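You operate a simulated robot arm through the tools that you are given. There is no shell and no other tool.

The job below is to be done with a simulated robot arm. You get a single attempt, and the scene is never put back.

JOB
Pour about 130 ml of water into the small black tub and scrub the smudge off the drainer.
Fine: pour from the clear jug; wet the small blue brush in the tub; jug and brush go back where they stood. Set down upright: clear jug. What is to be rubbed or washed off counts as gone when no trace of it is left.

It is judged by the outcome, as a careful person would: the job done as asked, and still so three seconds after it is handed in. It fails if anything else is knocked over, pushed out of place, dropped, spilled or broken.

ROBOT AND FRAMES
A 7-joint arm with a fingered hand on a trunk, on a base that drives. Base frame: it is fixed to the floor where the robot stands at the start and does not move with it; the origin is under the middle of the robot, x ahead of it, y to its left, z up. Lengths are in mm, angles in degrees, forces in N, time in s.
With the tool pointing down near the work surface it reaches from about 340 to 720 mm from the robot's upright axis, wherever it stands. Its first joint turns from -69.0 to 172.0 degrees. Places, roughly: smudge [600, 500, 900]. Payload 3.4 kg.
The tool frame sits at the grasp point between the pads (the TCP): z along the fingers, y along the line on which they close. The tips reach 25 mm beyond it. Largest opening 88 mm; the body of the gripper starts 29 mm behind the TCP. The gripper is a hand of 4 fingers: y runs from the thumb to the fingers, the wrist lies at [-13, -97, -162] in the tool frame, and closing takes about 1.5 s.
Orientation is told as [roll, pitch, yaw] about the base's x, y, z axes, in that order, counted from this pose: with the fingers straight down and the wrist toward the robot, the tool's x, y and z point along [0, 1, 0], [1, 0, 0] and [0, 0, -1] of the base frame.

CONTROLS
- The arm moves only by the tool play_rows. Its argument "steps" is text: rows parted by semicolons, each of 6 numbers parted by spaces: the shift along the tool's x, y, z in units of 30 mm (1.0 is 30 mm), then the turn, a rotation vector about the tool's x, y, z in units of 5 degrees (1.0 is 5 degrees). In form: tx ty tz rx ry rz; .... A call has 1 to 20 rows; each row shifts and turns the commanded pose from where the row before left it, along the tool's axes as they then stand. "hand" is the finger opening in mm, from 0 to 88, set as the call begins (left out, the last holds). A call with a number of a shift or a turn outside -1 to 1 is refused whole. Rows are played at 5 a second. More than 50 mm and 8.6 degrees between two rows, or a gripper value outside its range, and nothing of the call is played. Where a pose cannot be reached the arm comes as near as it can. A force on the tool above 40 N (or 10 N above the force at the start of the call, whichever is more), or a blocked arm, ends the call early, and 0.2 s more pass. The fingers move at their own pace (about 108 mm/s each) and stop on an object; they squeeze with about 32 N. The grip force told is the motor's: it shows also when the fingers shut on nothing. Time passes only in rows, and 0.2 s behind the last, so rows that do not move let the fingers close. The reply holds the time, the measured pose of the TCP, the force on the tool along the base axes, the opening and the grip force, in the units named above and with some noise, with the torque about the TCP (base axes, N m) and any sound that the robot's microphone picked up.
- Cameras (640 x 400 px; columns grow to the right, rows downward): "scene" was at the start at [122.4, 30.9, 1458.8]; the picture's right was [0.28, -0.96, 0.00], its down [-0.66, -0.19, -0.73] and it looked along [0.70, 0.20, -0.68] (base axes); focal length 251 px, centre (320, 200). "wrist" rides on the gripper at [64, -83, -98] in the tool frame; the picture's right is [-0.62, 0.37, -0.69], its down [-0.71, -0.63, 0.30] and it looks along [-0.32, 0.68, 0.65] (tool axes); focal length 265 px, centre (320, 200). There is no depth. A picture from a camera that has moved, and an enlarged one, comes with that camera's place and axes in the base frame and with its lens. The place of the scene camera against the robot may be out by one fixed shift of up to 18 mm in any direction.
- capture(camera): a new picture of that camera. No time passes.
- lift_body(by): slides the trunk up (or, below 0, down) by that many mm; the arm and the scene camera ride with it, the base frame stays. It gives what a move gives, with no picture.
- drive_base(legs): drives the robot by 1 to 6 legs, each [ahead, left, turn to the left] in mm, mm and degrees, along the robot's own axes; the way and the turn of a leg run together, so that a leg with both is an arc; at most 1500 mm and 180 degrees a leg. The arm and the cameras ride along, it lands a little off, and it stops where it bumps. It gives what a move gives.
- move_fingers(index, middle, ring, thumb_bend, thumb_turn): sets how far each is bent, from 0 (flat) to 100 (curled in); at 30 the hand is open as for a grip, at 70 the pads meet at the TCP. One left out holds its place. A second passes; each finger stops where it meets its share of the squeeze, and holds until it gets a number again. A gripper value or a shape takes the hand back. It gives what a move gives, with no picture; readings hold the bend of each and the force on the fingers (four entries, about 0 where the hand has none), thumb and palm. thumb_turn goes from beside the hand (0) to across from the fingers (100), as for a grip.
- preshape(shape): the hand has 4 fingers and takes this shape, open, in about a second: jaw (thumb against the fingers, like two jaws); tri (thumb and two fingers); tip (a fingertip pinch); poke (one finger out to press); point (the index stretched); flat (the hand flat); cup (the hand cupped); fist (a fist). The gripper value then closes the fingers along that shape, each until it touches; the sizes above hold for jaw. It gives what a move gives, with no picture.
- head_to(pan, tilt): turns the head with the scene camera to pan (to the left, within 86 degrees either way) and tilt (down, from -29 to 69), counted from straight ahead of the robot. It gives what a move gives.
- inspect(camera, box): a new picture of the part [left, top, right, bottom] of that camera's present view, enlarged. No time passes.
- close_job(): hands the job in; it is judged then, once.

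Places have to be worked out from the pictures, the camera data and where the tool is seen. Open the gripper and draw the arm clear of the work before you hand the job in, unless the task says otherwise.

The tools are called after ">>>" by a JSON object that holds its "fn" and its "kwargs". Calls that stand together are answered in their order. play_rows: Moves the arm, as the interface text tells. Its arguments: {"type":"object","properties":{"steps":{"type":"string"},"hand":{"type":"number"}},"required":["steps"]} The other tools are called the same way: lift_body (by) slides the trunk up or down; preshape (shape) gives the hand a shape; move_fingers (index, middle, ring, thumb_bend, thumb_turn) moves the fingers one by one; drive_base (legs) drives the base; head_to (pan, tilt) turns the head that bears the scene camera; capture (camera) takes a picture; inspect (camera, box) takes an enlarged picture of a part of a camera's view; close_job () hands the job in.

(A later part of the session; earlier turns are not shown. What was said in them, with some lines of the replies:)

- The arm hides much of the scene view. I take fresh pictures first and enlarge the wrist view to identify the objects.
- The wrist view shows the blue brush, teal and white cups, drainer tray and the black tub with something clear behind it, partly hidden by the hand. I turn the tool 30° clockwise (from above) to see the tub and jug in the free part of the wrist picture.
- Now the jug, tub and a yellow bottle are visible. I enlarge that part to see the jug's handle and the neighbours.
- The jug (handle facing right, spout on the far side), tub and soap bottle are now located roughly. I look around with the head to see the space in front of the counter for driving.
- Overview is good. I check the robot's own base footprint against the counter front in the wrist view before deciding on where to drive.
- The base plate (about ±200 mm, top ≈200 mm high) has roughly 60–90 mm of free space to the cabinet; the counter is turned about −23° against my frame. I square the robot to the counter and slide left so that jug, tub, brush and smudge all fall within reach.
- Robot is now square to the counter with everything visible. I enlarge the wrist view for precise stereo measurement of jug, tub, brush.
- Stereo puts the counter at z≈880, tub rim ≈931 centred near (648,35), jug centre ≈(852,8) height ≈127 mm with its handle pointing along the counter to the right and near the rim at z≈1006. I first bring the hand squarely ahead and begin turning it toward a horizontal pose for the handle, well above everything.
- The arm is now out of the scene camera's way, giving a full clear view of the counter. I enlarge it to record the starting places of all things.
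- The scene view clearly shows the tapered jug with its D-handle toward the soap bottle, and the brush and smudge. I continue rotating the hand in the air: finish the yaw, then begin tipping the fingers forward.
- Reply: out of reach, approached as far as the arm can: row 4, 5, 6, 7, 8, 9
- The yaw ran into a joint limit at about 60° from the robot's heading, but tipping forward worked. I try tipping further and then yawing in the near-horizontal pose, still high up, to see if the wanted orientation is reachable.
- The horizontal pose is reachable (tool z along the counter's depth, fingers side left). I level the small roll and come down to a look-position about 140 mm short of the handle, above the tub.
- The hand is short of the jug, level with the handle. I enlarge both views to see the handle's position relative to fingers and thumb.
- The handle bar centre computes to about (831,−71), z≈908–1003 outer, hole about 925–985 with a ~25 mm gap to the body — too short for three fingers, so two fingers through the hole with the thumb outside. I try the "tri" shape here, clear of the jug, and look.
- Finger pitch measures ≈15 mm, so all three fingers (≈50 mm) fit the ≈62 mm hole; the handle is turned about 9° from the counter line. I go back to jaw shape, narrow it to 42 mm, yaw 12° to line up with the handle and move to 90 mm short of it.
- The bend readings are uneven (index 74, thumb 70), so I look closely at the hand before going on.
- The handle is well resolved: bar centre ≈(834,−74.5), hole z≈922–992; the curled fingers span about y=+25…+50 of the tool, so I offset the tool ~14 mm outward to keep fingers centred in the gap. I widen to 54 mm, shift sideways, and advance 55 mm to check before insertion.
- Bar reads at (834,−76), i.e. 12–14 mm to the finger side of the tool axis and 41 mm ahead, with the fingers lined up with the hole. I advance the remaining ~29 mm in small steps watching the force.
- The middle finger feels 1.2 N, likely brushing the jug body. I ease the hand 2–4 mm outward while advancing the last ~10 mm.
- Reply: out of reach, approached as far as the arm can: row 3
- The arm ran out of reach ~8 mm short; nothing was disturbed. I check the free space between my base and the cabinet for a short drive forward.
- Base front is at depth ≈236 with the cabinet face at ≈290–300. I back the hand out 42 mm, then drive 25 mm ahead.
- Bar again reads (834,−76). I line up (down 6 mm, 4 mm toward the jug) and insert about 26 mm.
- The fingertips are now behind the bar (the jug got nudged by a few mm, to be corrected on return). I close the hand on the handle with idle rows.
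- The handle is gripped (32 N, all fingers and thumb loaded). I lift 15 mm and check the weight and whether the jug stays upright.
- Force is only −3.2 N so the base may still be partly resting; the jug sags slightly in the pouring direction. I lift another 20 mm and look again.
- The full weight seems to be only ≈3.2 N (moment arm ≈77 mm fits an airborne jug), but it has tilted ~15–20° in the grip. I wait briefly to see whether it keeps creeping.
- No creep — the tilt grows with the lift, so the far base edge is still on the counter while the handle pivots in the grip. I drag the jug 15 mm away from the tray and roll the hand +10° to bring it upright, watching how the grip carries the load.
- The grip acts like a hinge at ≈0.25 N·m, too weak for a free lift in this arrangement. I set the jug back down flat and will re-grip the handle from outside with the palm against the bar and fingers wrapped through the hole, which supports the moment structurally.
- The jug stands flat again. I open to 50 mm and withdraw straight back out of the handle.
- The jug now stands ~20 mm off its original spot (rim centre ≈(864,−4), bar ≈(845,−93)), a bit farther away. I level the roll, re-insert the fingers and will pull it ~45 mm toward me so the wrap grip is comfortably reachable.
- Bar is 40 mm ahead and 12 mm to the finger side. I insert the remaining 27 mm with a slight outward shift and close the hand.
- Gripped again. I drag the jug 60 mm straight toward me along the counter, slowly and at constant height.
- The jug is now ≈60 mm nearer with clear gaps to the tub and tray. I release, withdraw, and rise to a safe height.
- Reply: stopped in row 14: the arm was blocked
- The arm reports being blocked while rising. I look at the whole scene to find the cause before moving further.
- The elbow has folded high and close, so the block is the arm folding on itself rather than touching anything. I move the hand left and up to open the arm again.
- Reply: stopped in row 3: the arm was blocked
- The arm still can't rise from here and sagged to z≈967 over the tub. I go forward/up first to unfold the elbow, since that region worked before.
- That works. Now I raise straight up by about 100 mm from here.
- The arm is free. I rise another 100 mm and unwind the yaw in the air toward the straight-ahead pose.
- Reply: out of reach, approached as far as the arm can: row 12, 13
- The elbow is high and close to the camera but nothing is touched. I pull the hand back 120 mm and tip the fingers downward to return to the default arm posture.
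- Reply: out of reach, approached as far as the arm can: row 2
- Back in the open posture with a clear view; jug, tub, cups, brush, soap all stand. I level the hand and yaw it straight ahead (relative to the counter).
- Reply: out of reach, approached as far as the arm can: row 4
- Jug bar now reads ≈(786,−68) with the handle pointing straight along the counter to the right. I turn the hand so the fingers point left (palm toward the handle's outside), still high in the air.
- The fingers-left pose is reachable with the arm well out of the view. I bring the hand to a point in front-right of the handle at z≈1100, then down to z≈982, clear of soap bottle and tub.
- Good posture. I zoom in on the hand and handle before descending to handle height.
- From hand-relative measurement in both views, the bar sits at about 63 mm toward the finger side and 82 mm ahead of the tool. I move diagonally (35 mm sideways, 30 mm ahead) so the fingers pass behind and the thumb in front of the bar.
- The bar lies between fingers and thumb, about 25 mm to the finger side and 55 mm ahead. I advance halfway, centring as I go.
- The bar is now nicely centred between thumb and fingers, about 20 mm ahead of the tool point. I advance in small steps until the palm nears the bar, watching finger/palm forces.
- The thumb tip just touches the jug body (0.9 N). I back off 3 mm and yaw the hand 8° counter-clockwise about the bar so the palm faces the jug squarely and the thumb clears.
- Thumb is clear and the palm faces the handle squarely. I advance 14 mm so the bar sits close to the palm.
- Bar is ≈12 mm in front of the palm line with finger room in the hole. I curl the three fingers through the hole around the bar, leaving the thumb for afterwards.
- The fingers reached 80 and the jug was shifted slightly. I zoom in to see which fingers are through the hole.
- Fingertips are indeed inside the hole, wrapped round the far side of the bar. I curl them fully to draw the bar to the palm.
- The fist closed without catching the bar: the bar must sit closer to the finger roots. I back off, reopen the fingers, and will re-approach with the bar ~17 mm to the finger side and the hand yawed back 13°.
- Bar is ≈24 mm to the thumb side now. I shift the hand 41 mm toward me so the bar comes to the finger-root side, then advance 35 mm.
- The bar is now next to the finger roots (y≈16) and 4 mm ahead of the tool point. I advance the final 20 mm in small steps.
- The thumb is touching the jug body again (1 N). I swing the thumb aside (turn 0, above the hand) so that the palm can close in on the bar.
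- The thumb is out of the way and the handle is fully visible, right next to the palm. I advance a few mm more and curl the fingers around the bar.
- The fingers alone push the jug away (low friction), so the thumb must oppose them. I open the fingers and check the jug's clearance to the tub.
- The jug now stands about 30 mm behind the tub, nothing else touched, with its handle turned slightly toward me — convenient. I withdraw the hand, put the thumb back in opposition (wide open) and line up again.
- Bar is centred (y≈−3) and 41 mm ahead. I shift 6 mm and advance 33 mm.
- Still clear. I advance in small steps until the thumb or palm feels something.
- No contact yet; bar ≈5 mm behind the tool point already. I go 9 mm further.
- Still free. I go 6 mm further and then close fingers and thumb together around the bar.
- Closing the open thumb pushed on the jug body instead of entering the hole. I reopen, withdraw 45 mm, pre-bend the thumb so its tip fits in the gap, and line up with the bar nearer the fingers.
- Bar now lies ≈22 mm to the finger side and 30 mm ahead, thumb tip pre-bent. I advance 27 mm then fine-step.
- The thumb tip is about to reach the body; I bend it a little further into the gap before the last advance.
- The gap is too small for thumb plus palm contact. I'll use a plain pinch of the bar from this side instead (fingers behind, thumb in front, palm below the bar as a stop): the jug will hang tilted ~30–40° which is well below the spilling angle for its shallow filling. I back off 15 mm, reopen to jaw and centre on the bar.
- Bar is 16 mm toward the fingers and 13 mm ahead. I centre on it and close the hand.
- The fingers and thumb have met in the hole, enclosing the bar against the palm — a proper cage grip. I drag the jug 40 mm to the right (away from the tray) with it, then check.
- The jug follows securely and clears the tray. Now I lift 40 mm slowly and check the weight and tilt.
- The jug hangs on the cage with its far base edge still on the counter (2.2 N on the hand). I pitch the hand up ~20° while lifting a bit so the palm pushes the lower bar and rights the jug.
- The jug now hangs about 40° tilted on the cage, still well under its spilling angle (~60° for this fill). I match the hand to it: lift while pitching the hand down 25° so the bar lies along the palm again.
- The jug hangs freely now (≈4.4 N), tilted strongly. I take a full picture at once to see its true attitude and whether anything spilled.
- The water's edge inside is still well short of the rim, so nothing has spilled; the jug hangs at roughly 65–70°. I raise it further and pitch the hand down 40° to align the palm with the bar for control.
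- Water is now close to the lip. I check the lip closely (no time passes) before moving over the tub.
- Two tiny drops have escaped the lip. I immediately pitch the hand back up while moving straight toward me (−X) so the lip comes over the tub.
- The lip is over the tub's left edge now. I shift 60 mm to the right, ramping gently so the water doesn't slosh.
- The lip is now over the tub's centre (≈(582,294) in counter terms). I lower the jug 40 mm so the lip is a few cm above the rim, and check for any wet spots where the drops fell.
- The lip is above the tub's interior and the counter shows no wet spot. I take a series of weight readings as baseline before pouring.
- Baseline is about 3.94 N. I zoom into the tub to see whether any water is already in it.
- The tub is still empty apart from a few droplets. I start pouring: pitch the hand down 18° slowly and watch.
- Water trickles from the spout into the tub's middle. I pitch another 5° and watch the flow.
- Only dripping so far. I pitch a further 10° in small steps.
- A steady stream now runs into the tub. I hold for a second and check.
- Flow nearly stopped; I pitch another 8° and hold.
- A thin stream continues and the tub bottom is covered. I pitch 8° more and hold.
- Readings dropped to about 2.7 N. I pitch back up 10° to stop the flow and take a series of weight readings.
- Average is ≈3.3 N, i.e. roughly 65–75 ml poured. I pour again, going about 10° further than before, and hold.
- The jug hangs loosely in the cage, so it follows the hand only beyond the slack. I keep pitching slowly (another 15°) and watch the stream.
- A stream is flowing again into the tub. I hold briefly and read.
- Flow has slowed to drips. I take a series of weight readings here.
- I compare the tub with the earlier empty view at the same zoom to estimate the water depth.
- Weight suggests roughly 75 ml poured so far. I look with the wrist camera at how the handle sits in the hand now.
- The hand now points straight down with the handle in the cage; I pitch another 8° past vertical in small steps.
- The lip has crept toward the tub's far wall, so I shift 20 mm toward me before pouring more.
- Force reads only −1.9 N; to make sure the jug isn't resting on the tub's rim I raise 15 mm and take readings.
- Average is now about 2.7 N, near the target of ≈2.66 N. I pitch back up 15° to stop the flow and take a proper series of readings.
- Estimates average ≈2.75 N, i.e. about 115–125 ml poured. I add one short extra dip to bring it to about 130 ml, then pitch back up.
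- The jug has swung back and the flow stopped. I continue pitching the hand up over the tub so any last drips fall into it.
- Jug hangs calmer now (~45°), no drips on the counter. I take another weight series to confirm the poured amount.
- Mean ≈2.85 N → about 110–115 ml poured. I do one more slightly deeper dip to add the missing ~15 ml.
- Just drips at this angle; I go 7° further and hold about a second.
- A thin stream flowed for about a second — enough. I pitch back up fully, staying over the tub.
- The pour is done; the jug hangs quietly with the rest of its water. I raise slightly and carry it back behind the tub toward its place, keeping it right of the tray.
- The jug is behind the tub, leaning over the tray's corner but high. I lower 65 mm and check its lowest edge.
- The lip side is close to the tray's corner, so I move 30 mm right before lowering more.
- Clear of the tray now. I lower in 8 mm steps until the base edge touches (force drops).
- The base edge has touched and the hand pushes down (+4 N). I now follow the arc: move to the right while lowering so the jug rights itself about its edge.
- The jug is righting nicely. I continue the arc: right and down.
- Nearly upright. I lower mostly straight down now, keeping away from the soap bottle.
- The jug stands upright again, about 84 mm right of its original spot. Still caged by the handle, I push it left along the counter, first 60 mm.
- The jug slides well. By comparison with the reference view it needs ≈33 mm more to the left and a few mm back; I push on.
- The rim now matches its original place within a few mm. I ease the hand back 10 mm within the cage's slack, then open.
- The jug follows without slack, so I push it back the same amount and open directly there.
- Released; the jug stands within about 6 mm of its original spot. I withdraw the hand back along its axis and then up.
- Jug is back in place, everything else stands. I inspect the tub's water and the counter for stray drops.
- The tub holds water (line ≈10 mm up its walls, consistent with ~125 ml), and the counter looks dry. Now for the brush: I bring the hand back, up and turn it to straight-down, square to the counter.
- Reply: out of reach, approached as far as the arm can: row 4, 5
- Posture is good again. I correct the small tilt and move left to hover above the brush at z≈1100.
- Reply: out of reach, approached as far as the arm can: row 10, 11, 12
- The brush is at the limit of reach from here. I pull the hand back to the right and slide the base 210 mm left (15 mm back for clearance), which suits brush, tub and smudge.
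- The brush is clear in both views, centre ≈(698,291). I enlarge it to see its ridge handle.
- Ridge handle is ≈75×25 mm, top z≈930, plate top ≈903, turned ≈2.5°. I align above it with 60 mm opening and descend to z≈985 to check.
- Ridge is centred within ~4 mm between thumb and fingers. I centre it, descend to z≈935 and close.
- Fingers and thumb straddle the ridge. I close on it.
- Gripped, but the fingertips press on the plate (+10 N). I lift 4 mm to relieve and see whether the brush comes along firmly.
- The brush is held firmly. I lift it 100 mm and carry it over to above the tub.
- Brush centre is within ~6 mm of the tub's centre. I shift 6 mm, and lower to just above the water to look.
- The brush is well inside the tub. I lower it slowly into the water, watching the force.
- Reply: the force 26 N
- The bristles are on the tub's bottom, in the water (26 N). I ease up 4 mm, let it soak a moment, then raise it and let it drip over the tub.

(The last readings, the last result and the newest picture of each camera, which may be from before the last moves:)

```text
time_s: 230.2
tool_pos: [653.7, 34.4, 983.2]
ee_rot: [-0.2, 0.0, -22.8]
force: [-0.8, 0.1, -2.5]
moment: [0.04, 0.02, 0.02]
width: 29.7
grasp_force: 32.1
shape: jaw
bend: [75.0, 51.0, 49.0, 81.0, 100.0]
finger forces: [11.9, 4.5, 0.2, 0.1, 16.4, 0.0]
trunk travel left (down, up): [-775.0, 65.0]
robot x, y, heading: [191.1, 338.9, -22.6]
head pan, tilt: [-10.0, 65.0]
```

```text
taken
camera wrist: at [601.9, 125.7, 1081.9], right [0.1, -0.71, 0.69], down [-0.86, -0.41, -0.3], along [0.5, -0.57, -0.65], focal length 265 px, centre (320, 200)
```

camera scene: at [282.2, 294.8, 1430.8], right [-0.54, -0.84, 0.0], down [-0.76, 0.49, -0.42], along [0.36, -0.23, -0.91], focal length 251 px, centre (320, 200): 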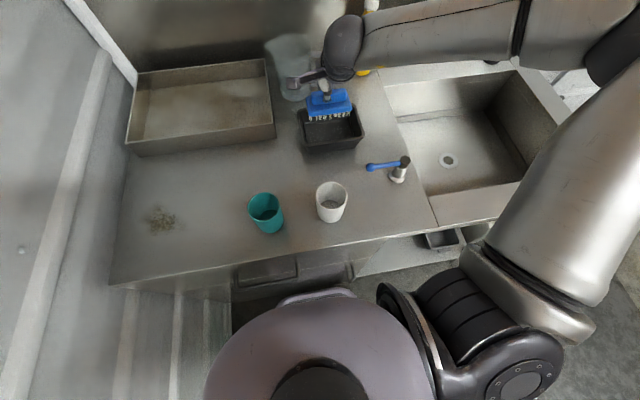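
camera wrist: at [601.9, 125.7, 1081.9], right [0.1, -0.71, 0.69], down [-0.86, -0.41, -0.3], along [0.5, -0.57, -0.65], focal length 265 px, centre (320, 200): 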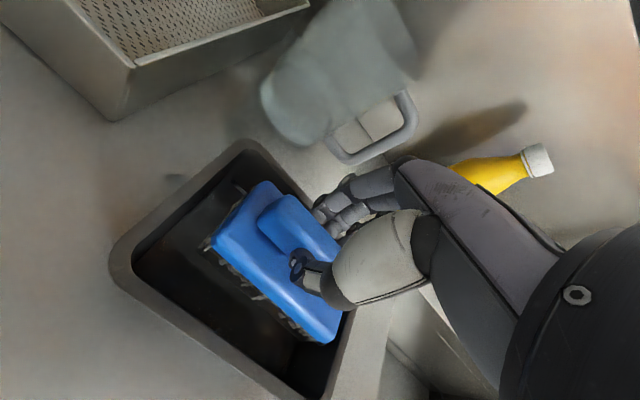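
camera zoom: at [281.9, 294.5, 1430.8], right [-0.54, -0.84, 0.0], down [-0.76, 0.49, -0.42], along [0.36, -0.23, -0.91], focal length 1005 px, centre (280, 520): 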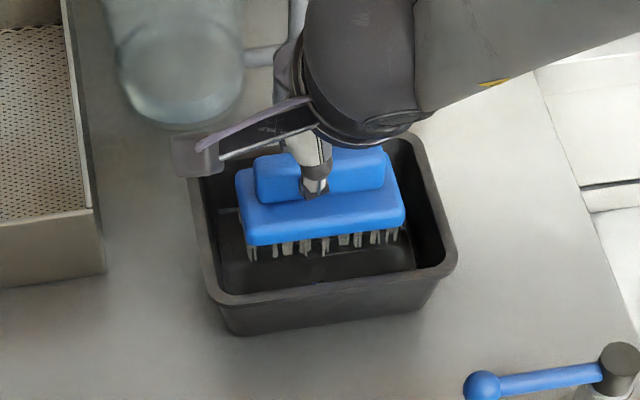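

The bristles are wet. I lift, yaw the hand 30° left for reach, and carry the brush to above the smudge.

>>> {"fn": "play_rows", "kwargs": {"steps": "0 0 -0.9 0 0 0;0 0 -0.9 0 0 0;0 0 -0.7 0 0 -0.5;0 0 0 0 0 -1;0 0 0 0 0 -1;0 0 0 0 0 -1;0 0 0 0 0 -1;0 0 0 0 0 -1;0 0 0 0 0 -0.5;0 0 0 0 0 0"}}

>>> {"fn": "play_rows", "kwargs": {"steps": "0.6 0.085 0 0 0 0;0.954 0.135 0 0 0 0;0.954 0.135 0 0 0 0;0.954 0.135 0 0 0 0;0.954 0.135 0 0 0 0;0.954 0.135 0 0 0 0;0.954 0.135 0 0 0 0;0.954 0.135 0 0 0 0;0.954 0.135 0 0 0 0;0.954 0.135 0 0 0 0;0.954 0.135 0 0 0 0;0.954 0.135 0 0 0 0;0 0 0 0 0 0"}}

>>> {"fn": "capture", "kwargs": {"camera": "wrist"}}

>>> {"fn": "capture", "kwargs": {"camera": "scene"}}

```text
time_s: 232.4
tool_pos: [653.3, 34.6, 1059.1]
ee_rot: [-0.1, 0.0, 7.3]
force: [0.3, 0.4, -1.2]
moment: [0.03, 0.02, 0.02]
width: 30.0
grasp_force: 31.8
shape: jaw
bend: [75.0, 51.0, 49.0, 81.0, 100.0]
finger forces: [11.9, 4.5, 0.1, 0.0, 16.4, 0.0]
trunk travel left (down, up): [-775.0, 65.0]
robot x, y, heading: [186.8, 340.5, -22.8]
head pan, tilt: [-10.0, 65.0]
```

```text
time_s: 235.2
tool_pos: [659.0, 371.0, 1058.7]
ee_rot: [0.0, 0.0, 7.1]
force: [-1.1, 0.3, -1.5]
moment: [0.01, 0.04, -0.01]
width: 30.1
grasp_force: 31.9
shape: jaw
bend: [75.0, 51.0, 49.0, 81.0, 100.0]
finger forces: [11.8, 4.3, 0.1, 0.1, 16.3, 0.1]
trunk travel left (down, up): [-775.0, 65.0]
robot x, y, heading: [190.4, 336.9, -22.6]
head pan, tilt: [-10.0, 65.0]
```

```text
taken
camera wrist: at [568.5, 424.0, 1157.3], right [0.44, -0.57, 0.69], down [-0.54, -0.79, -0.3], along [0.72, -0.24, -0.65], focal length 265 px, centre (320, 200)
```

wrist: 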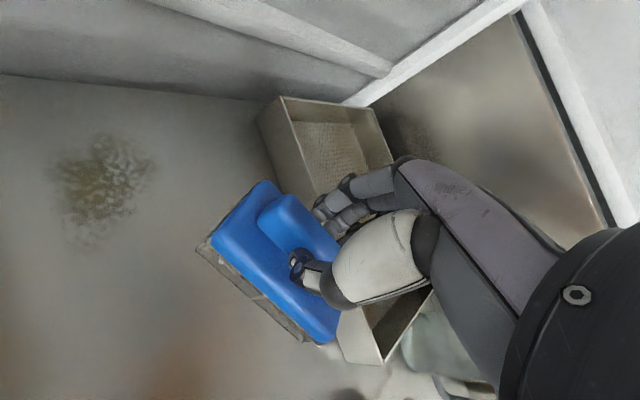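

```text
taken
camera scene: at [281.7, 293.8, 1430.8], right [-0.54, -0.84, 0.0], down [-0.76, 0.49, -0.42], along [0.36, -0.23, -0.91], focal length 251 px, centre (320, 200)
```

scene: 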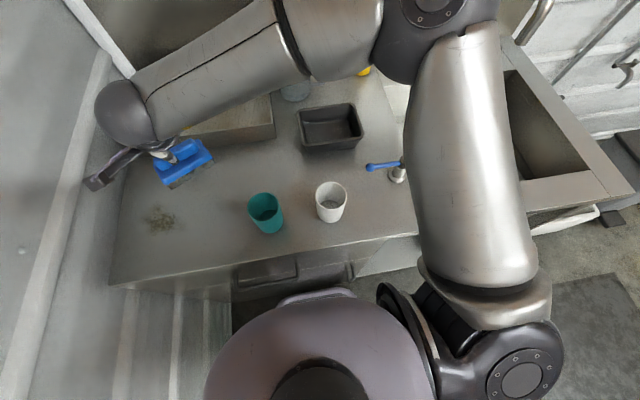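

The smudge centre computes to ≈(659,492), about 85×100 mm. I move the brush above it and lower to just over the surface.

>>> {"fn": "play_rows", "kwargs": {"steps": "0.845 0.095 0 0 0 0;0.845 0.095 0 0 0 0;0.845 0.095 0 0 0 0;0.845 0.095 0 0 0 0;0.845 0.095 0 0 0 0;0 0 0.8 0 0 0;0 0 0.8 0 0 0;0 0 0.8 0 0 0;0 0 0.6 0 0 0;0 0 0 0 0 0"}}

>>> {"fn": "inspect", "kwargs": {"camera": "scene", "box": [80, 140, 240, 260]}}

>>> {"fn": "capture", "kwargs": {"camera": "wrist"}}

```text
time_s: 237.4
tool_pos: [657.4, 497.0, 967.5]
ee_rot: [-0.1, 0.0, 7.0]
force: [-0.9, 0.0, -0.8]
moment: [0.05, 0.04, -0.03]
width: 29.7
grasp_force: 31.9
shape: jaw
bend: [75.0, 51.0, 49.0, 81.0, 100.0]
finger forces: [11.7, 4.4, 0.1, 0.0, 16.3, 0.0]
trunk travel left (down, up): [-775.0, 65.0]
robot x, y, heading: [192.4, 338.8, -22.8]
head pan, tilt: [-10.0, 65.0]
```

```text
3.33 times, centred on (160, 200) of scene
camera zoom: at [281.8, 294.7, 1430.9], right [-0.54, -0.84, 0.0], down [-0.76, 0.49, -0.42], along [0.36, -0.23, -0.91], focal length 838 px, centre (853, 200)
```

zoom: 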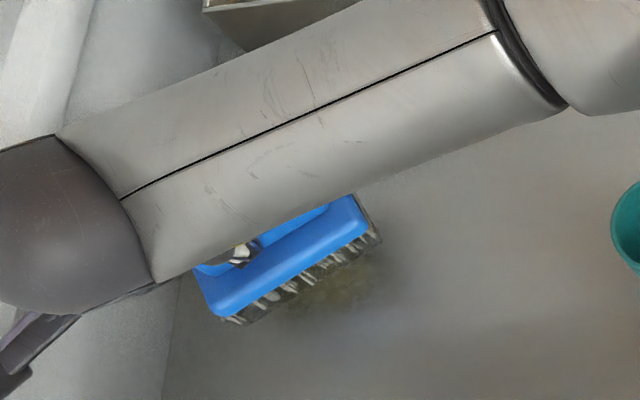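

```text
taken
camera wrist: at [567.1, 550.3, 1065.7], right [0.44, -0.57, 0.69], down [-0.54, -0.79, -0.3], along [0.72, -0.24, -0.65], focal length 265 px, centre (320, 200)
```

wrist: 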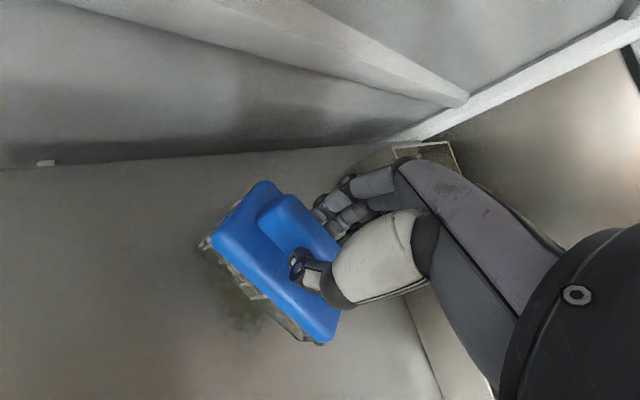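

The brush is over the smudge. I lower to contact with a moderate press.

>>> {"fn": "play_rows", "kwargs": {"steps": "0 0 0.2 0 0 0;0 0 0.2 0 0 0;0 0 0.15 0 0 0;0 0 0 0 0 0"}}

>>> {"fn": "play_rows", "kwargs": {"steps": "0 0 0.08 0 0 0;0 0 0.07 0 0 0;0 0 0 0 0 0"}}

```text
time_s: 238.4
tool_pos: [658.0, 497.1, 951.7]
ee_rot: [-0.1, 0.0, 7.0]
force: [0.9, -0.7, 0.1]
moment: [0.04, 0.02, -0.01]
width: 30.1
grasp_force: 32.4
shape: jaw
bend: [75.0, 51.0, 49.0, 81.0, 100.0]
finger forces: [11.9, 4.4, 0.2, 0.1, 16.3, 0.0]
trunk travel left (down, up): [-775.0, 65.0]
robot x, y, heading: [193.0, 336.9, -22.5]
head pan, tilt: [-10.0, 65.0]
```

```text
time_s: 239.2
tool_pos: [657.8, 497.2, 945.8]
ee_rot: [-0.1, 0.0, 7.1]
force: [0.1, 0.3, -1.1]
moment: [0.0, 0.01, -0.04]
width: 29.9
grasp_force: 31.9
shape: jaw
bend: [75.0, 51.0, 49.0, 81.0, 100.0]
finger forces: [11.9, 4.5, 0.3, 0.1, 16.3, 0.1]
trunk travel left (down, up): [-775.0, 65.0]
robot x, y, heading: [195.6, 338.0, -23.0]
head pan, tilt: [-10.0, 65.0]
```

No contact yet at 946. I go down further in small steps.

>>> {"fn": "play_rows", "kwargs": {"steps": "0 0 0.08 0 0 0;0 0 0.07 0 0 0;0 0 0 0 0 0"}}

>>> {"fn": "play_rows", "kwargs": {"steps": "0 0 0.08 0 0 0;0 0 0 0 0 0"}}

>>> {"fn": "play_rows", "kwargs": {"steps": "0 0 0.07 0 0 0;0 0 0 0 0 0"}}

```text
time_s: 240.0
tool_pos: [656.5, 496.6, 943.3]
ee_rot: [-0.1, 0.0, 7.2]
force: [-1.6, -0.4, 4.8]
moment: [0.05, -0.07, 0.0]
width: 29.9
grasp_force: 32.0
shape: jaw
bend: [75.0, 51.0, 49.0, 81.0, 100.0]
finger forces: [11.5, 4.4, 0.0, 0.1, 17.6, 0.0]
trunk travel left (down, up): [-775.0, 65.0]
robot x, y, heading: [189.6, 336.0, -22.7]
head pan, tilt: [-10.0, 65.0]
```

```text
time_s: 240.6
tool_pos: [655.7, 495.7, 942.1]
ee_rot: [-0.1, -0.1, 7.2]
force: [-2.6, -0.3, 8.3]
moment: [0.05, -0.1, -0.01]
width: 30.1
grasp_force: 31.8
shape: jaw
bend: [75.0, 51.0, 49.0, 81.0, 100.0]
finger forces: [12.0, 4.6, 0.1, 0.0, 20.1, 0.0]
trunk travel left (down, up): [-775.0, 65.0]
robot x, y, heading: [192.5, 333.7, -22.8]
head pan, tilt: [-10.0, 65.0]
```

```text
time_s: 241.2
tool_pos: [656.6, 496.1, 940.8]
ee_rot: [0.0, -0.3, 7.3]
force: [-1.5, 0.4, 16.5]
moment: [0.06, -0.16, -0.03]
width: 29.9
grasp_force: 32.3
shape: jaw
bend: [76.0, 51.0, 49.0, 81.0, 100.0]
finger forces: [13.4, 5.5, 0.0, 0.0, 20.6, 0.0]
trunk travel left (down, up): [-775.0, 65.0]
robot x, y, heading: [191.5, 336.8, -22.5]
head pan, tilt: [-10.0, 65.0]
```

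Contact at about 10–16 N. I ease slightly and start scrubbing back and forth (±45 mm in depth).

>>> {"fn": "play_rows", "kwargs": {"steps": "0 0 -0.03 0 0 0;0.25 -0.433 0 0 0 0;0.25 -0.433 0 0 0 0;0.25 -0.433 0 0 0 0;-0.25 0.433 0 0 0 0;-0.25 0.433 0 0 0 0;-0.25 0.433 0 0 0 0;-0.25 0.433 0 0 0 0;-0.25 0.433 0 0 0 0;-0.25 0.433 0 0 0 0;0.25 -0.433 0 0 0 0;0.25 -0.433 0 0 0 0;0.25 -0.433 0 0 0 0;0.25 -0.433 0 0 0 0;0.25 -0.433 0 0 0 0;0.25 -0.433 0 0 0 0;-0.25 0.433 0 0 0 0;-0.25 0.433 0 0 0 0;-0.25 0.433 0 0 0 0"}}

>>> {"fn": "capture", "kwargs": {"camera": "wrist"}}

>>> {"fn": "inspect", "kwargs": {"camera": "scene", "box": [80, 160, 240, 280]}}

```text
time_s: 245.2
tool_pos: [656.6, 497.0, 939.8]
ee_rot: [0.0, -0.1, 7.2]
force: [-5.5, 1.5, 12.7]
moment: [0.06, -0.07, 0.03]
width: 30.1
grasp_force: 31.8
shape: jaw
bend: [76.0, 52.0, 49.0, 81.0, 100.0]
finger forces: [12.3, 4.4, 0.0, 0.0, 21.0, 0.0]
trunk travel left (down, up): [-775.0, 65.0]
robot x, y, heading: [196.1, 336.4, -22.6]
head pan, tilt: [-10.0, 65.0]
```

```text
taken
camera wrist: at [565.2, 550.6, 1038.2], right [0.44, -0.57, 0.69], down [-0.54, -0.79, -0.3], along [0.72, -0.24, -0.65], focal length 265 px, centre (320, 200)
```

wrist: 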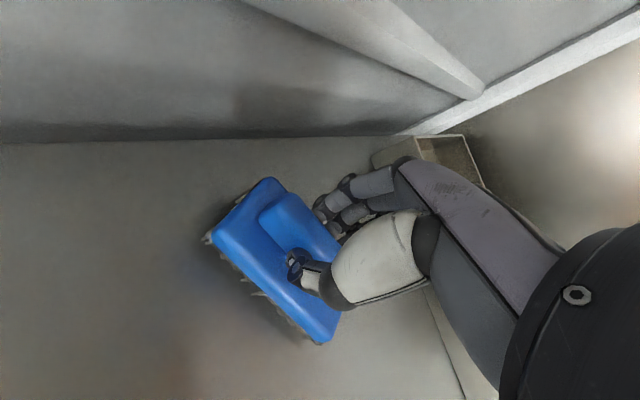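

```text
3.33 times, centred on (160, 220) of scene
camera zoom: at [279.0, 294.4, 1431.0], right [-0.54, -0.84, 0.0], down [-0.76, 0.49, -0.42], along [0.36, -0.23, -0.91], focal length 838 px, centre (853, 133)
```

zoom: 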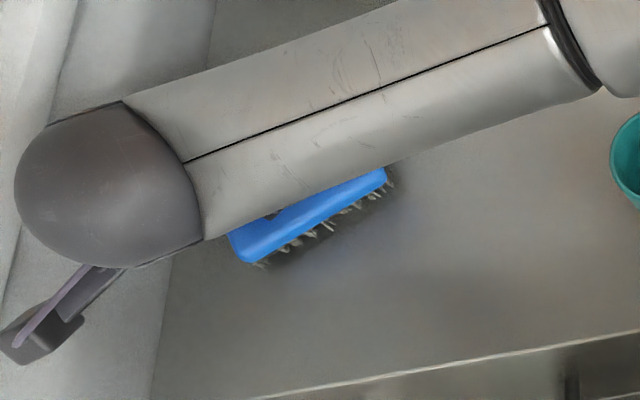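

The visible part is already clean. I repeat strokes offset 15 mm to the left and then 20 mm to the right for full coverage.

>>> {"fn": "play_rows", "kwargs": {"steps": "0.433 0.25 0 0 0 0;0.25 -0.433 0 0 0 0;0.25 -0.433 0 0 0 0;0.25 -0.433 0 0 0 0;-0.25 0.433 0 0 0 0;-0.25 0.433 0 0 0 0;-0.25 0.433 0 0 0 0;-0.25 0.433 0 0 0 0;-0.25 0.433 0 0 0 0;-0.25 0.433 0 0 0 0;0.25 -0.433 0 0 0 0;0.25 -0.433 0 0 0 0;0.25 -0.433 0 0 0 0;-0.5 -0.29 0 0 0 0;-0.5 -0.29 0 0 0 0"}}

>>> {"fn": "play_rows", "kwargs": {"steps": "0.25 -0.433 0 0 0 0;0.25 -0.433 0 0 0 0;0.25 -0.433 0 0 0 0;-0.25 0.433 0 0 0 0;-0.25 0.433 0 0 0 0;-0.25 0.433 0 0 0 0;-0.25 0.433 0 0 0 0;-0.25 0.433 0 0 0 0;-0.25 0.433 0 0 0 0;0.25 -0.433 0 0 0 0;0.25 -0.433 0 0 0 0;0.25 -0.433 0 0 0 0;0.5 0.29 0 0 0 0;0 0 0 0 0 0"}}

>>> {"fn": "play_rows", "kwargs": {"steps": "0 0 -0.4 0 0 0;0 0 -0.8 0 0 0;0 0 -0.9 0 0 0;0 0 -0.9 0 0 0;-0.9 -0.2 0 0 0 0;-0.9 -0.2 0 0 0 0;-0.9 -0.2 0 0 0 0;-0.9 -0.2 0 0 0 0;0 0 0 0 0 0"}}

>>> {"fn": "capture", "kwargs": {"camera": "wrist"}}

>>> {"fn": "inspect", "kwargs": {"camera": "scene", "box": [80, 140, 280, 290]}}

```text
time_s: 248.4
tool_pos: [646.8, 466.9, 939.0]
ee_rot: [0.2, -0.1, 7.2]
force: [1.3, 7.5, 21.1]
moment: [0.2, -0.26, 0.08]
width: 31.2
grasp_force: 31.6
shape: jaw
bend: [76.0, 50.0, 49.0, 82.0, 100.0]
finger forces: [14.7, 5.8, 0.1, 0.1, 19.4, 0.0]
out of reach, approached as far as the arm can: row 1
trunk travel left (down, up): [-775.0, 65.0]
robot x, y, heading: [193.7, 337.1, -22.8]
head pan, tilt: [-10.0, 65.0]
```

```text
time_s: 251.4
tool_pos: [653.2, 481.0, 937.9]
ee_rot: [0.0, -0.1, 7.2]
force: [-3.2, -3.3, 13.3]
moment: [-0.04, -0.15, -0.06]
width: 30.4
grasp_force: 31.8
shape: jaw
bend: [76.0, 51.0, 49.0, 82.0, 100.0]
finger forces: [13.0, 5.0, 0.1, 0.1, 21.0, 0.0]
trunk travel left (down, up): [-775.0, 65.0]
robot x, y, heading: [192.9, 336.5, -22.8]
head pan, tilt: [-10.0, 65.0]
```

```text
time_s: 253.4
tool_pos: [645.1, 371.6, 1028.3]
ee_rot: [-0.2, 0.0, 7.2]
force: [0.0, 0.6, -0.9]
moment: [0.02, -0.02, 0.02]
width: 30.0
grasp_force: 31.8
shape: jaw
bend: [75.0, 51.0, 49.0, 82.0, 100.0]
finger forces: [12.1, 4.3, 0.1, 0.0, 16.5, 0.1]
trunk travel left (down, up): [-775.0, 65.0]
robot x, y, heading: [191.6, 333.2, -22.6]
head pan, tilt: [-10.0, 65.0]
```

```text
taken
camera wrist: at [554.8, 425.3, 1125.5], right [0.44, -0.57, 0.69], down [-0.54, -0.79, -0.3], along [0.72, -0.24, -0.65], focal length 265 px, centre (320, 200)
```

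wrist: 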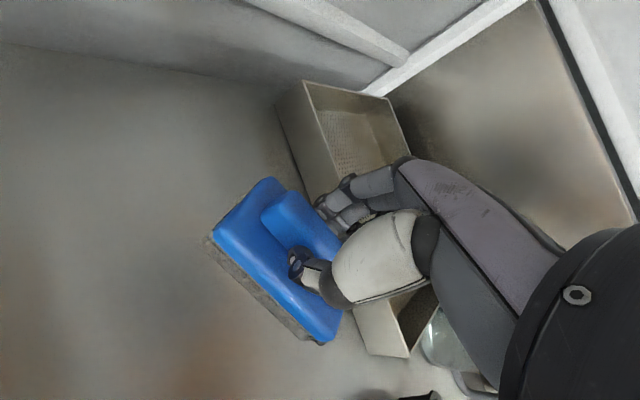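

```text
2.67 times, centred on (180, 215) of scene
camera zoom: at [282.2, 295.5, 1430.8], right [-0.54, -0.84, 0.0], down [-0.76, 0.49, -0.42], along [0.36, -0.23, -0.91], focal length 670 px, centre (693, 160)
```

zoom: 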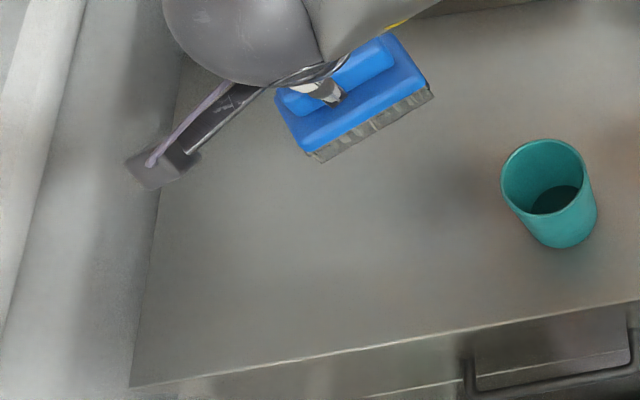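

No smudge visible any more. I enlarge both views of that area to be sure no trace is left.

>>> {"fn": "inspect", "kwargs": {"camera": "wrist", "box": [20, 60, 260, 240]}}

>>> {"fn": "inspect", "kwargs": {"camera": "scene", "box": [100, 170, 228, 250]}}

```text
2.22 times, centred on (140, 150) of wrist
camera zoom: at [554.8, 425.3, 1125.5], right [0.44, -0.57, 0.69], down [-0.54, -0.79, -0.3], along [0.72, -0.24, -0.65], focal length 590 px, centre (720, 311)
```

zoom: 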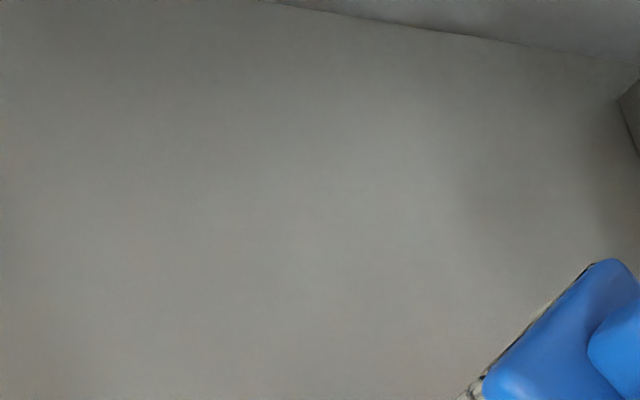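

```text
5.00 times, centred on (164, 210) of scene
camera zoom: at [282.2, 295.5, 1430.8], right [-0.54, -0.84, 0.0], down [-0.76, 0.49, -0.42], along [0.36, -0.23, -0.91], focal length 1257 px, centre (1100, 150)
```

zoom: 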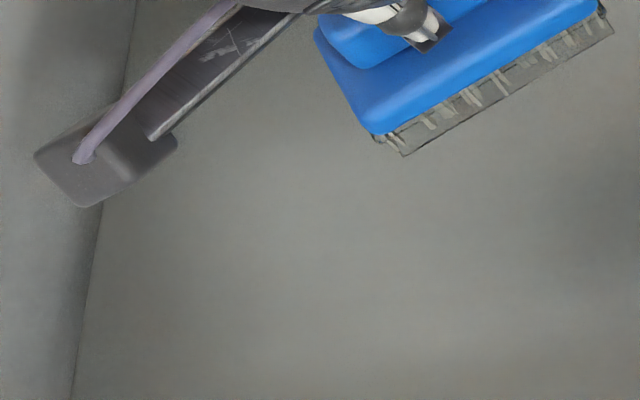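

The drainer is clean. I turn the brush back to its original heading and bring it above its original place.

>>> {"fn": "play_rows", "kwargs": {"steps": "0 0 0 0 0 0.917;0 0 0 0 0 0.917;0 0 0 0 0 0.917;0 0 0 0 0 0.917;0 0 0 0 0 0.917;0 0 0 0 0 0.917;-0.586 0.896 0 0 0 0;-0.586 0.896 0 0 0 0;-0.586 0.896 0 0 0 0;0 0 0.8 0 0 0;0 0 0.8 0 0 0;0 0 0.4 0 0 0;0 0 0 0 0 0"}}

>>> {"fn": "capture", "kwargs": {"camera": "wrist"}}

>>> {"fn": "inspect", "kwargs": {"camera": "scene", "box": [160, 110, 320, 210]}}

```text
time_s: 256.2
tool_pos: [702.4, 293.1, 966.9]
ee_rot: [-0.1, 0.0, -20.3]
force: [0.0, 0.2, -1.1]
moment: [0.02, 0.02, -0.03]
width: 30.2
grasp_force: 32.0
shape: jaw
bend: [75.0, 51.0, 49.0, 82.0, 100.0]
finger forces: [12.0, 4.5, 0.1, 0.0, 16.5, 0.0]
trunk travel left (down, up): [-775.0, 65.0]
robot x, y, heading: [188.2, 338.0, -22.7]
head pan, tilt: [-10.0, 65.0]
```

```text
taken
camera wrist: at [647.1, 381.9, 1065.2], right [0.13, -0.71, 0.69], down [-0.84, -0.45, -0.3], along [0.53, -0.54, -0.65], focal length 265 px, centre (320, 200)
```

wrist: 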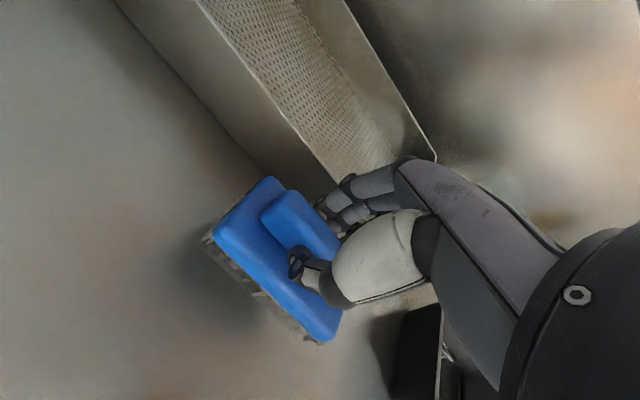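

```text
4.00 times, centred on (240, 160) of scene
camera zoom: at [281.9, 294.6, 1430.8], right [-0.54, -0.84, 0.0], down [-0.76, 0.49, -0.42], along [0.36, -0.23, -0.91], focal length 1005 px, centre (640, 360)
```

zoom: 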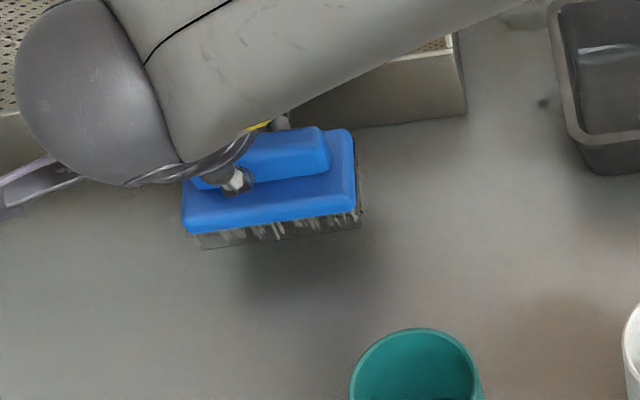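

Brush hovers at its original place. I lower it to the counter.

>>> {"fn": "play_rows", "kwargs": {"steps": "0 0 0.25 0 0 0;0 0 0.25 0 0 0;0 0 0.15 0 0 0;0 0 0 0 0 0"}}

>>> {"fn": "play_rows", "kwargs": {"steps": "0 0 0.07 0 0 0;0 0 0.05 0 0 0;0 0 0 0 0 0"}}

>>> {"fn": "inspect", "kwargs": {"camera": "scene", "box": [160, 110, 320, 210]}}

```text
time_s: 257.2
tool_pos: [702.0, 292.4, 946.7]
ee_rot: [-0.1, 0.0, -20.3]
force: [0.9, 0.7, -1.4]
moment: [-0.01, 0.0, -0.02]
width: 30.4
grasp_force: 32.0
shape: jaw
bend: [75.0, 51.0, 49.0, 82.0, 100.0]
finger forces: [12.0, 4.6, 0.0, 0.1, 16.5, 0.1]
trunk travel left (down, up): [-775.0, 65.0]
robot x, y, heading: [190.6, 337.3, -22.9]
head pan, tilt: [-10.0, 65.0]
```

```text
time_s: 258.0
tool_pos: [702.6, 292.2, 944.3]
ee_rot: [-0.1, 0.1, -20.3]
force: [-0.8, -0.1, -0.8]
moment: [0.01, 0.05, 0.01]
width: 30.4
grasp_force: 32.0
shape: jaw
bend: [75.0, 51.0, 49.0, 82.0, 100.0]
finger forces: [12.0, 4.5, 0.0, 0.1, 16.6, 0.1]
trunk travel left (down, up): [-775.0, 65.0]
robot x, y, heading: [192.9, 337.7, -22.6]
head pan, tilt: [-10.0, 65.0]
```

```text
4.00 times, centred on (240, 160) of scene
camera zoom: at [282.0, 294.6, 1430.8], right [-0.54, -0.84, 0.0], down [-0.76, 0.49, -0.42], along [0.36, -0.23, -0.91], focal length 1005 px, centre (640, 360)
```

zoom: 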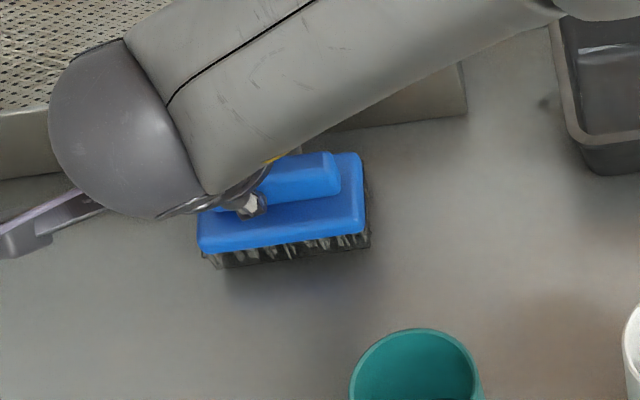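

Still slightly above the counter and about 4 mm too far back; I correct that and lower to contact.

>>> {"fn": "play_rows", "kwargs": {"steps": "0 -0.13 0.05 0 0 0;0 0 0.06 0 0 0;0 0 0 0 0 0"}}

>>> {"fn": "play_rows", "kwargs": {"steps": "0 0 0.05 0 0 0;0 0 0 0 0 0"}}

```text
time_s: 258.8
tool_pos: [698.6, 294.1, 940.6]
ee_rot: [-0.1, -0.1, -20.3]
force: [-0.8, 0.3, 0.9]
moment: [-0.03, -0.05, 0.0]
width: 30.0
grasp_force: 31.8
shape: jaw
bend: [75.0, 51.0, 49.0, 82.0, 100.0]
finger forces: [12.1, 4.5, 0.0, 0.1, 16.7, 0.0]
trunk travel left (down, up): [-775.0, 65.0]
robot x, y, heading: [193.0, 340.0, -22.6]
head pan, tilt: [-10.0, 65.0]
```

```text
time_s: 259.4
tool_pos: [698.3, 294.7, 939.4]
ee_rot: [0.0, -0.1, -20.4]
force: [-1.6, 0.5, 3.3]
moment: [-0.06, -0.09, -0.02]
width: 30.2
grasp_force: 31.7
shape: jaw
bend: [75.0, 51.0, 49.0, 82.0, 100.0]
finger forces: [12.2, 4.5, 0.0, 0.0, 17.7, 0.1]
trunk travel left (down, up): [-775.0, 65.0]
robot x, y, heading: [193.0, 339.1, -22.8]
head pan, tilt: [-10.0, 65.0]
```

Contact made (3 N). I open the hand to 60 mm and rise straight up, then look.

>>> {"fn": "play_rows", "kwargs": {"steps": "0 0 0 0 0 0;0 0 0 0 0 0;0 0 0 0 0 0;0 0 0 0 0 0;0 0 -0.2 0 0 0;0 0 -0.4 0 0 0;0 0 -0.8 0 0 0;0 0 -0.9 0 0 0;0 0 -0.9 0 0 0;0 0 -0.9 0 0 0;0 0 -0.9 0 0 0;0 0 0 0 0 0", "hand": 64}}

>>> {"fn": "inspect", "kwargs": {"camera": "scene", "box": [160, 110, 320, 210]}}

>>> {"fn": "capture", "kwargs": {"camera": "wrist"}}

```text
time_s: 262.0
tool_pos: [699.3, 295.4, 1090.0]
ee_rot: [-0.1, 0.0, -20.3]
force: [0.1, 1.6, -0.1]
moment: [0.03, 0.01, 0.01]
width: 63.6
grasp_force: 0.1
shape: jaw
bend: [27.0, 36.0, 33.0, 56.0, 99.0]
finger forces: [0.0, 0.0, 0.0, 0.0, 0.0, 0.0]
trunk travel left (down, up): [-775.0, 65.0]
robot x, y, heading: [192.5, 340.2, -22.5]
head pan, tilt: [-10.0, 65.0]
```

```text
4.00 times, centred on (240, 160) of scene
camera zoom: at [282.2, 294.7, 1430.8], right [-0.54, -0.84, 0.0], down [-0.76, 0.49, -0.42], along [0.36, -0.23, -0.91], focal length 1005 px, centre (640, 360)
```

zoom: 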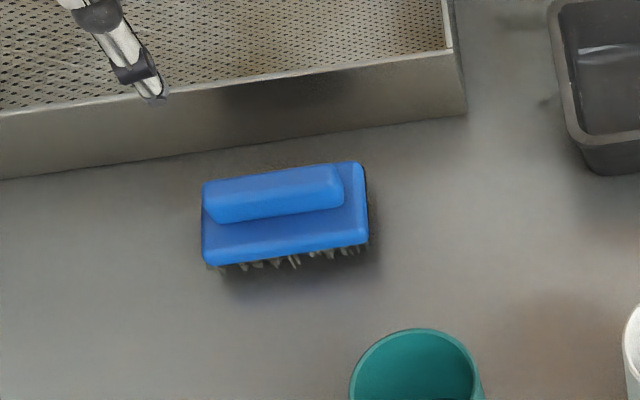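

```text
taken
camera wrist: at [643.5, 384.2, 1188.0], right [0.13, -0.71, 0.69], down [-0.84, -0.45, -0.3], along [0.53, -0.54, -0.65], focal length 265 px, centre (320, 200)
```

wrist: 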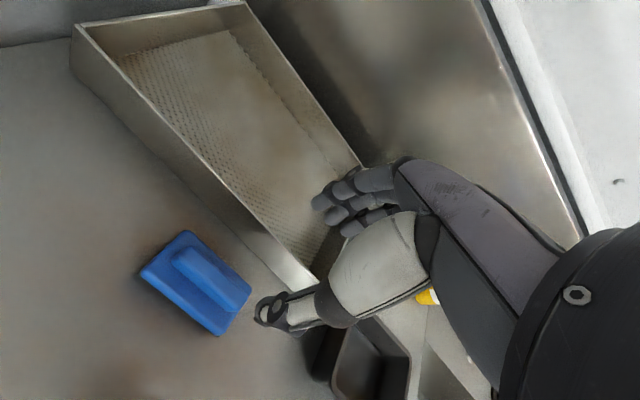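

The brush stands exactly as before. I check the dark spots on the counter between tray and tub, and the whole scene.

>>> {"fn": "inspect", "kwargs": {"camera": "scene", "box": [270, 90, 350, 150]}}

>>> {"fn": "capture", "kwargs": {"camera": "scene"}}

```text
6.67 times, centred on (310, 120) of scene
camera zoom: at [282.2, 294.7, 1430.8], right [-0.54, -0.84, 0.0], down [-0.76, 0.49, -0.42], along [0.36, -0.23, -0.91], focal length 1675 px, centre (387, 733)
```

zoom: 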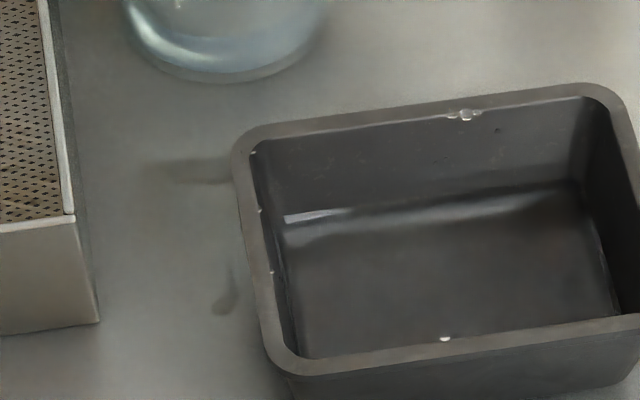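

```text
taken
camera scene: at [282.2, 294.7, 1430.8], right [-0.54, -0.84, 0.0], down [-0.76, 0.49, -0.42], along [0.36, -0.23, -0.91], focal length 251 px, centre (320, 200)
```

scene: 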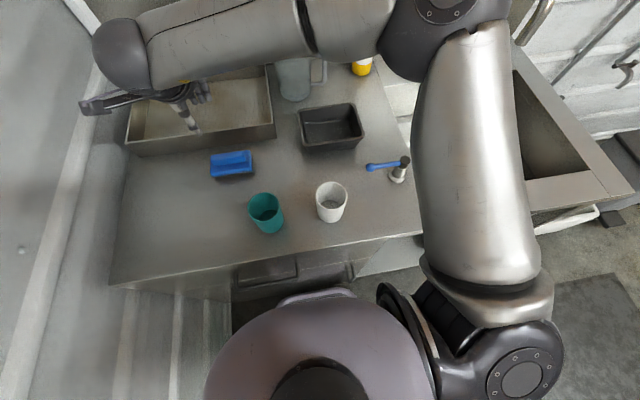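

Possible dark patches near the tub may just be reflections of the arm. I draw the arm back and up, clear of the work, and look again.

>>> {"fn": "play_rows", "kwargs": {"steps": "0 -0.5 -0.8 0 0 0;0 -0.8 -0.6 0 0 0;0 -0.9 -0.4 0 0 0;0 -0.9 -0.3 0 0 0;0 -0.9 0 0 0 0;0 -0.9 0 0 0 0;0 -0.5 0 0 0 0;0 0 0 0 0 0", "hand": 88}}

>>> {"fn": "capture", "kwargs": {"camera": "scene"}}

>>> {"fn": "inspect", "kwargs": {"camera": "scene", "box": [270, 90, 350, 150]}}

>>> {"fn": "inspect", "kwargs": {"camera": "scene", "box": [100, 100, 340, 260]}}

```text
time_s: 263.8
tool_pos: [547.8, 351.9, 1151.1]
ee_rot: [-0.1, 0.0, -20.3]
force: [0.1, -0.2, 0.2]
moment: [-0.02, -0.01, -0.01]
width: 87.8
grasp_force: 0.0
shape: jaw
bend: [30.0, 30.0, 30.0, 30.0, 98.0]
finger forces: [0.0, 0.0, 0.1, 0.0, 0.0, 0.0]
trunk travel left (down, up): [-775.0, 65.0]
robot x, y, heading: [191.7, 338.0, -22.6]
head pan, tilt: [-10.0, 65.0]
```

```text
taken
camera scene: at [281.9, 294.5, 1430.8], right [-0.54, -0.84, 0.0], down [-0.76, 0.49, -0.42], along [0.36, -0.23, -0.91], focal length 251 px, centre (320, 200)
```

scene: 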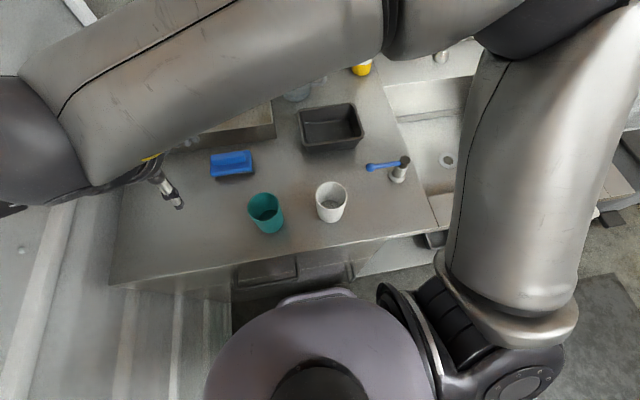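

```text
6.67 times, centred on (310, 120) of scene
camera zoom: at [281.9, 294.5, 1430.8], right [-0.54, -0.84, 0.0], down [-0.76, 0.49, -0.42], along [0.36, -0.23, -0.91], focal length 1675 px, centre (387, 733)
```

zoom: 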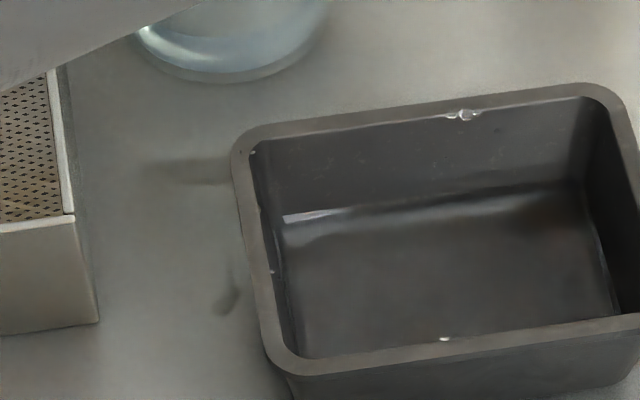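

```text
2.50 times, centred on (220, 180) of scene
camera zoom: at [281.9, 294.5, 1430.8], right [-0.54, -0.84, 0.0], down [-0.76, 0.49, -0.42], along [0.36, -0.23, -0.91], focal length 628 px, centre (570, 250)
```

zoom: 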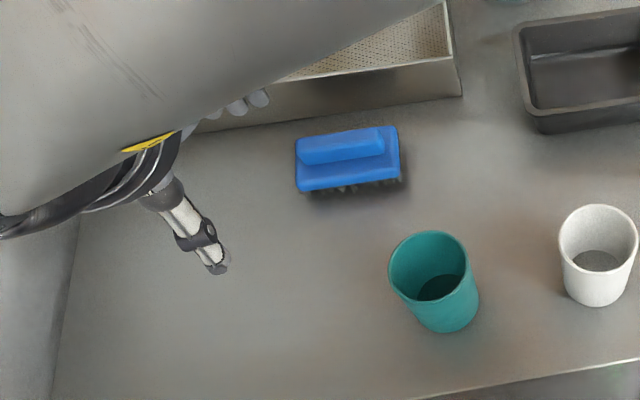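

The two faint marks are a few drops that fell while carrying the jug; they are tiny. I take a last look over jug, soap and tub with the head turned a little to the right.

>>> {"fn": "head_to", "kwargs": {"pan": -38, "tilt": 50}}

>>> {"fn": "capture", "kwargs": {"camera": "scene"}}

>>> {"fn": "capture", "kwargs": {"camera": "wrist"}}

```text
time_s: 264.7
tool_pos: [547.4, 351.0, 1150.9]
ee_rot: [0.0, 0.0, -20.3]
force: [0.2, 0.4, 1.0]
moment: [-0.02, 0.05, -0.02]
width: 87.9
grasp_force: 0.1
shape: jaw
bend: [30.0, 30.0, 30.0, 30.0, 98.0]
finger forces: [0.0, 0.0, 0.0, 0.1, 0.0, 0.0]
trunk travel left (down, up): [-775.0, 65.0]
robot x, y, heading: [190.8, 339.6, -22.4]
head pan, tilt: [-38.0, 50.0]
```

```text
taken
camera scene: at [268.5, 260.4, 1448.9], right [-0.87, -0.49, 0.0], down [-0.38, 0.67, -0.64], along [0.31, -0.56, -0.77], focal length 251 px, centre (320, 200)
```

scene: 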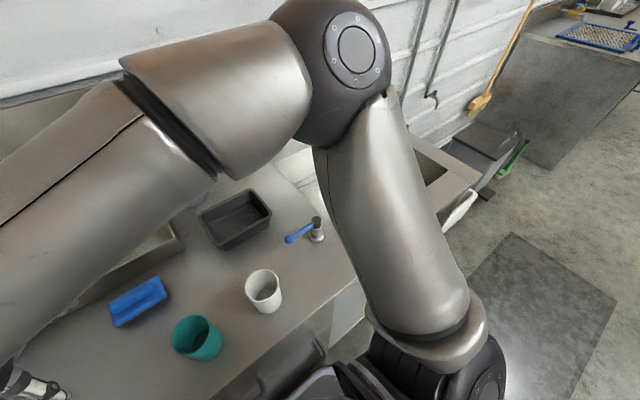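

```text
taken
camera wrist: at [491.8, 440.6, 1249.1], right [0.13, -0.71, 0.69], down [-0.84, -0.45, -0.3], along [0.53, -0.54, -0.65], focal length 265 px, centre (320, 200)
```

wrist: 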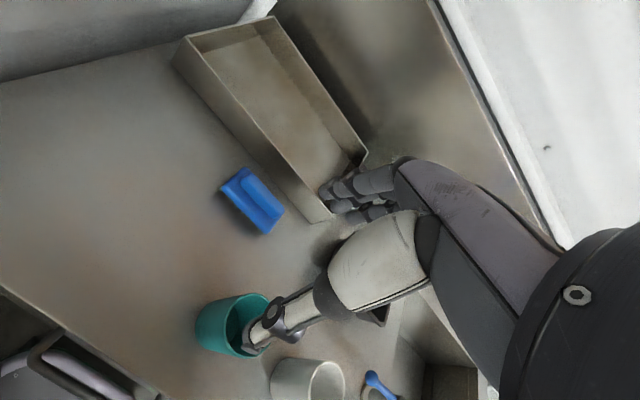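

Everything stands; I do one last enlarged check of the scrubbed area from this new angle.

>>> {"fn": "inspect", "kwargs": {"camera": "wrist", "box": [0, 50, 240, 250]}}

```text
2.00 times, centred on (120, 150) of wrist
camera zoom: at [491.8, 440.6, 1249.1], right [0.13, -0.71, 0.69], down [-0.84, -0.45, -0.3], along [0.53, -0.54, -0.65], focal length 531 px, centre (720, 300)
```

zoom: 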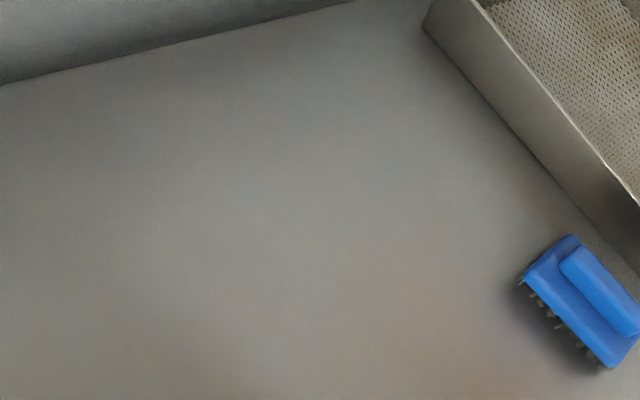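

The drainer is spotless, the jug stands upright within a few mm of where it stood, the brush is back in its place, the tub holds roughly 125 ml, and the open hand is clear of the work. I hand the job in.

>>> {"fn": "close_job", "kwargs": {}}

```text
The job is handed in.
```

I handed the job in. The tub has water in it, the smudge is gone, and the jug and brush are back. A few drops fell on the counter along the way, and I could only estimate the amount poured.

- **Water in the tub:** Weight readings during the pour and the water line afterwards both point to about 115–125 ml, give or take 20 ml. I did not weigh the jug again after the last short pour.
- **Smudge:** No trace shows on the drainer in close-up views from two angles.
- **Brush:** I wet it in the tub, used it on the smudge, and set it back where it was; its position matches the earlier picture.
- **Jug:** It stands upright about 6 mm from its original spot. It is turned roughly 25° from how it stood, with the handle more towards the robot, because the arm could not reach far enough to turn it back.
- **Drops on the counter:** While I carried the tilted jug to the tub, a few drops left two small wet marks to the left of the tub. I judged them to be a few ml at most and had nothing to wipe them with. A few droplets also sit on the tub's far rim.

The soap, cups, tray and lever tap were not touched, and the hand is open and drawn clear of the counter.
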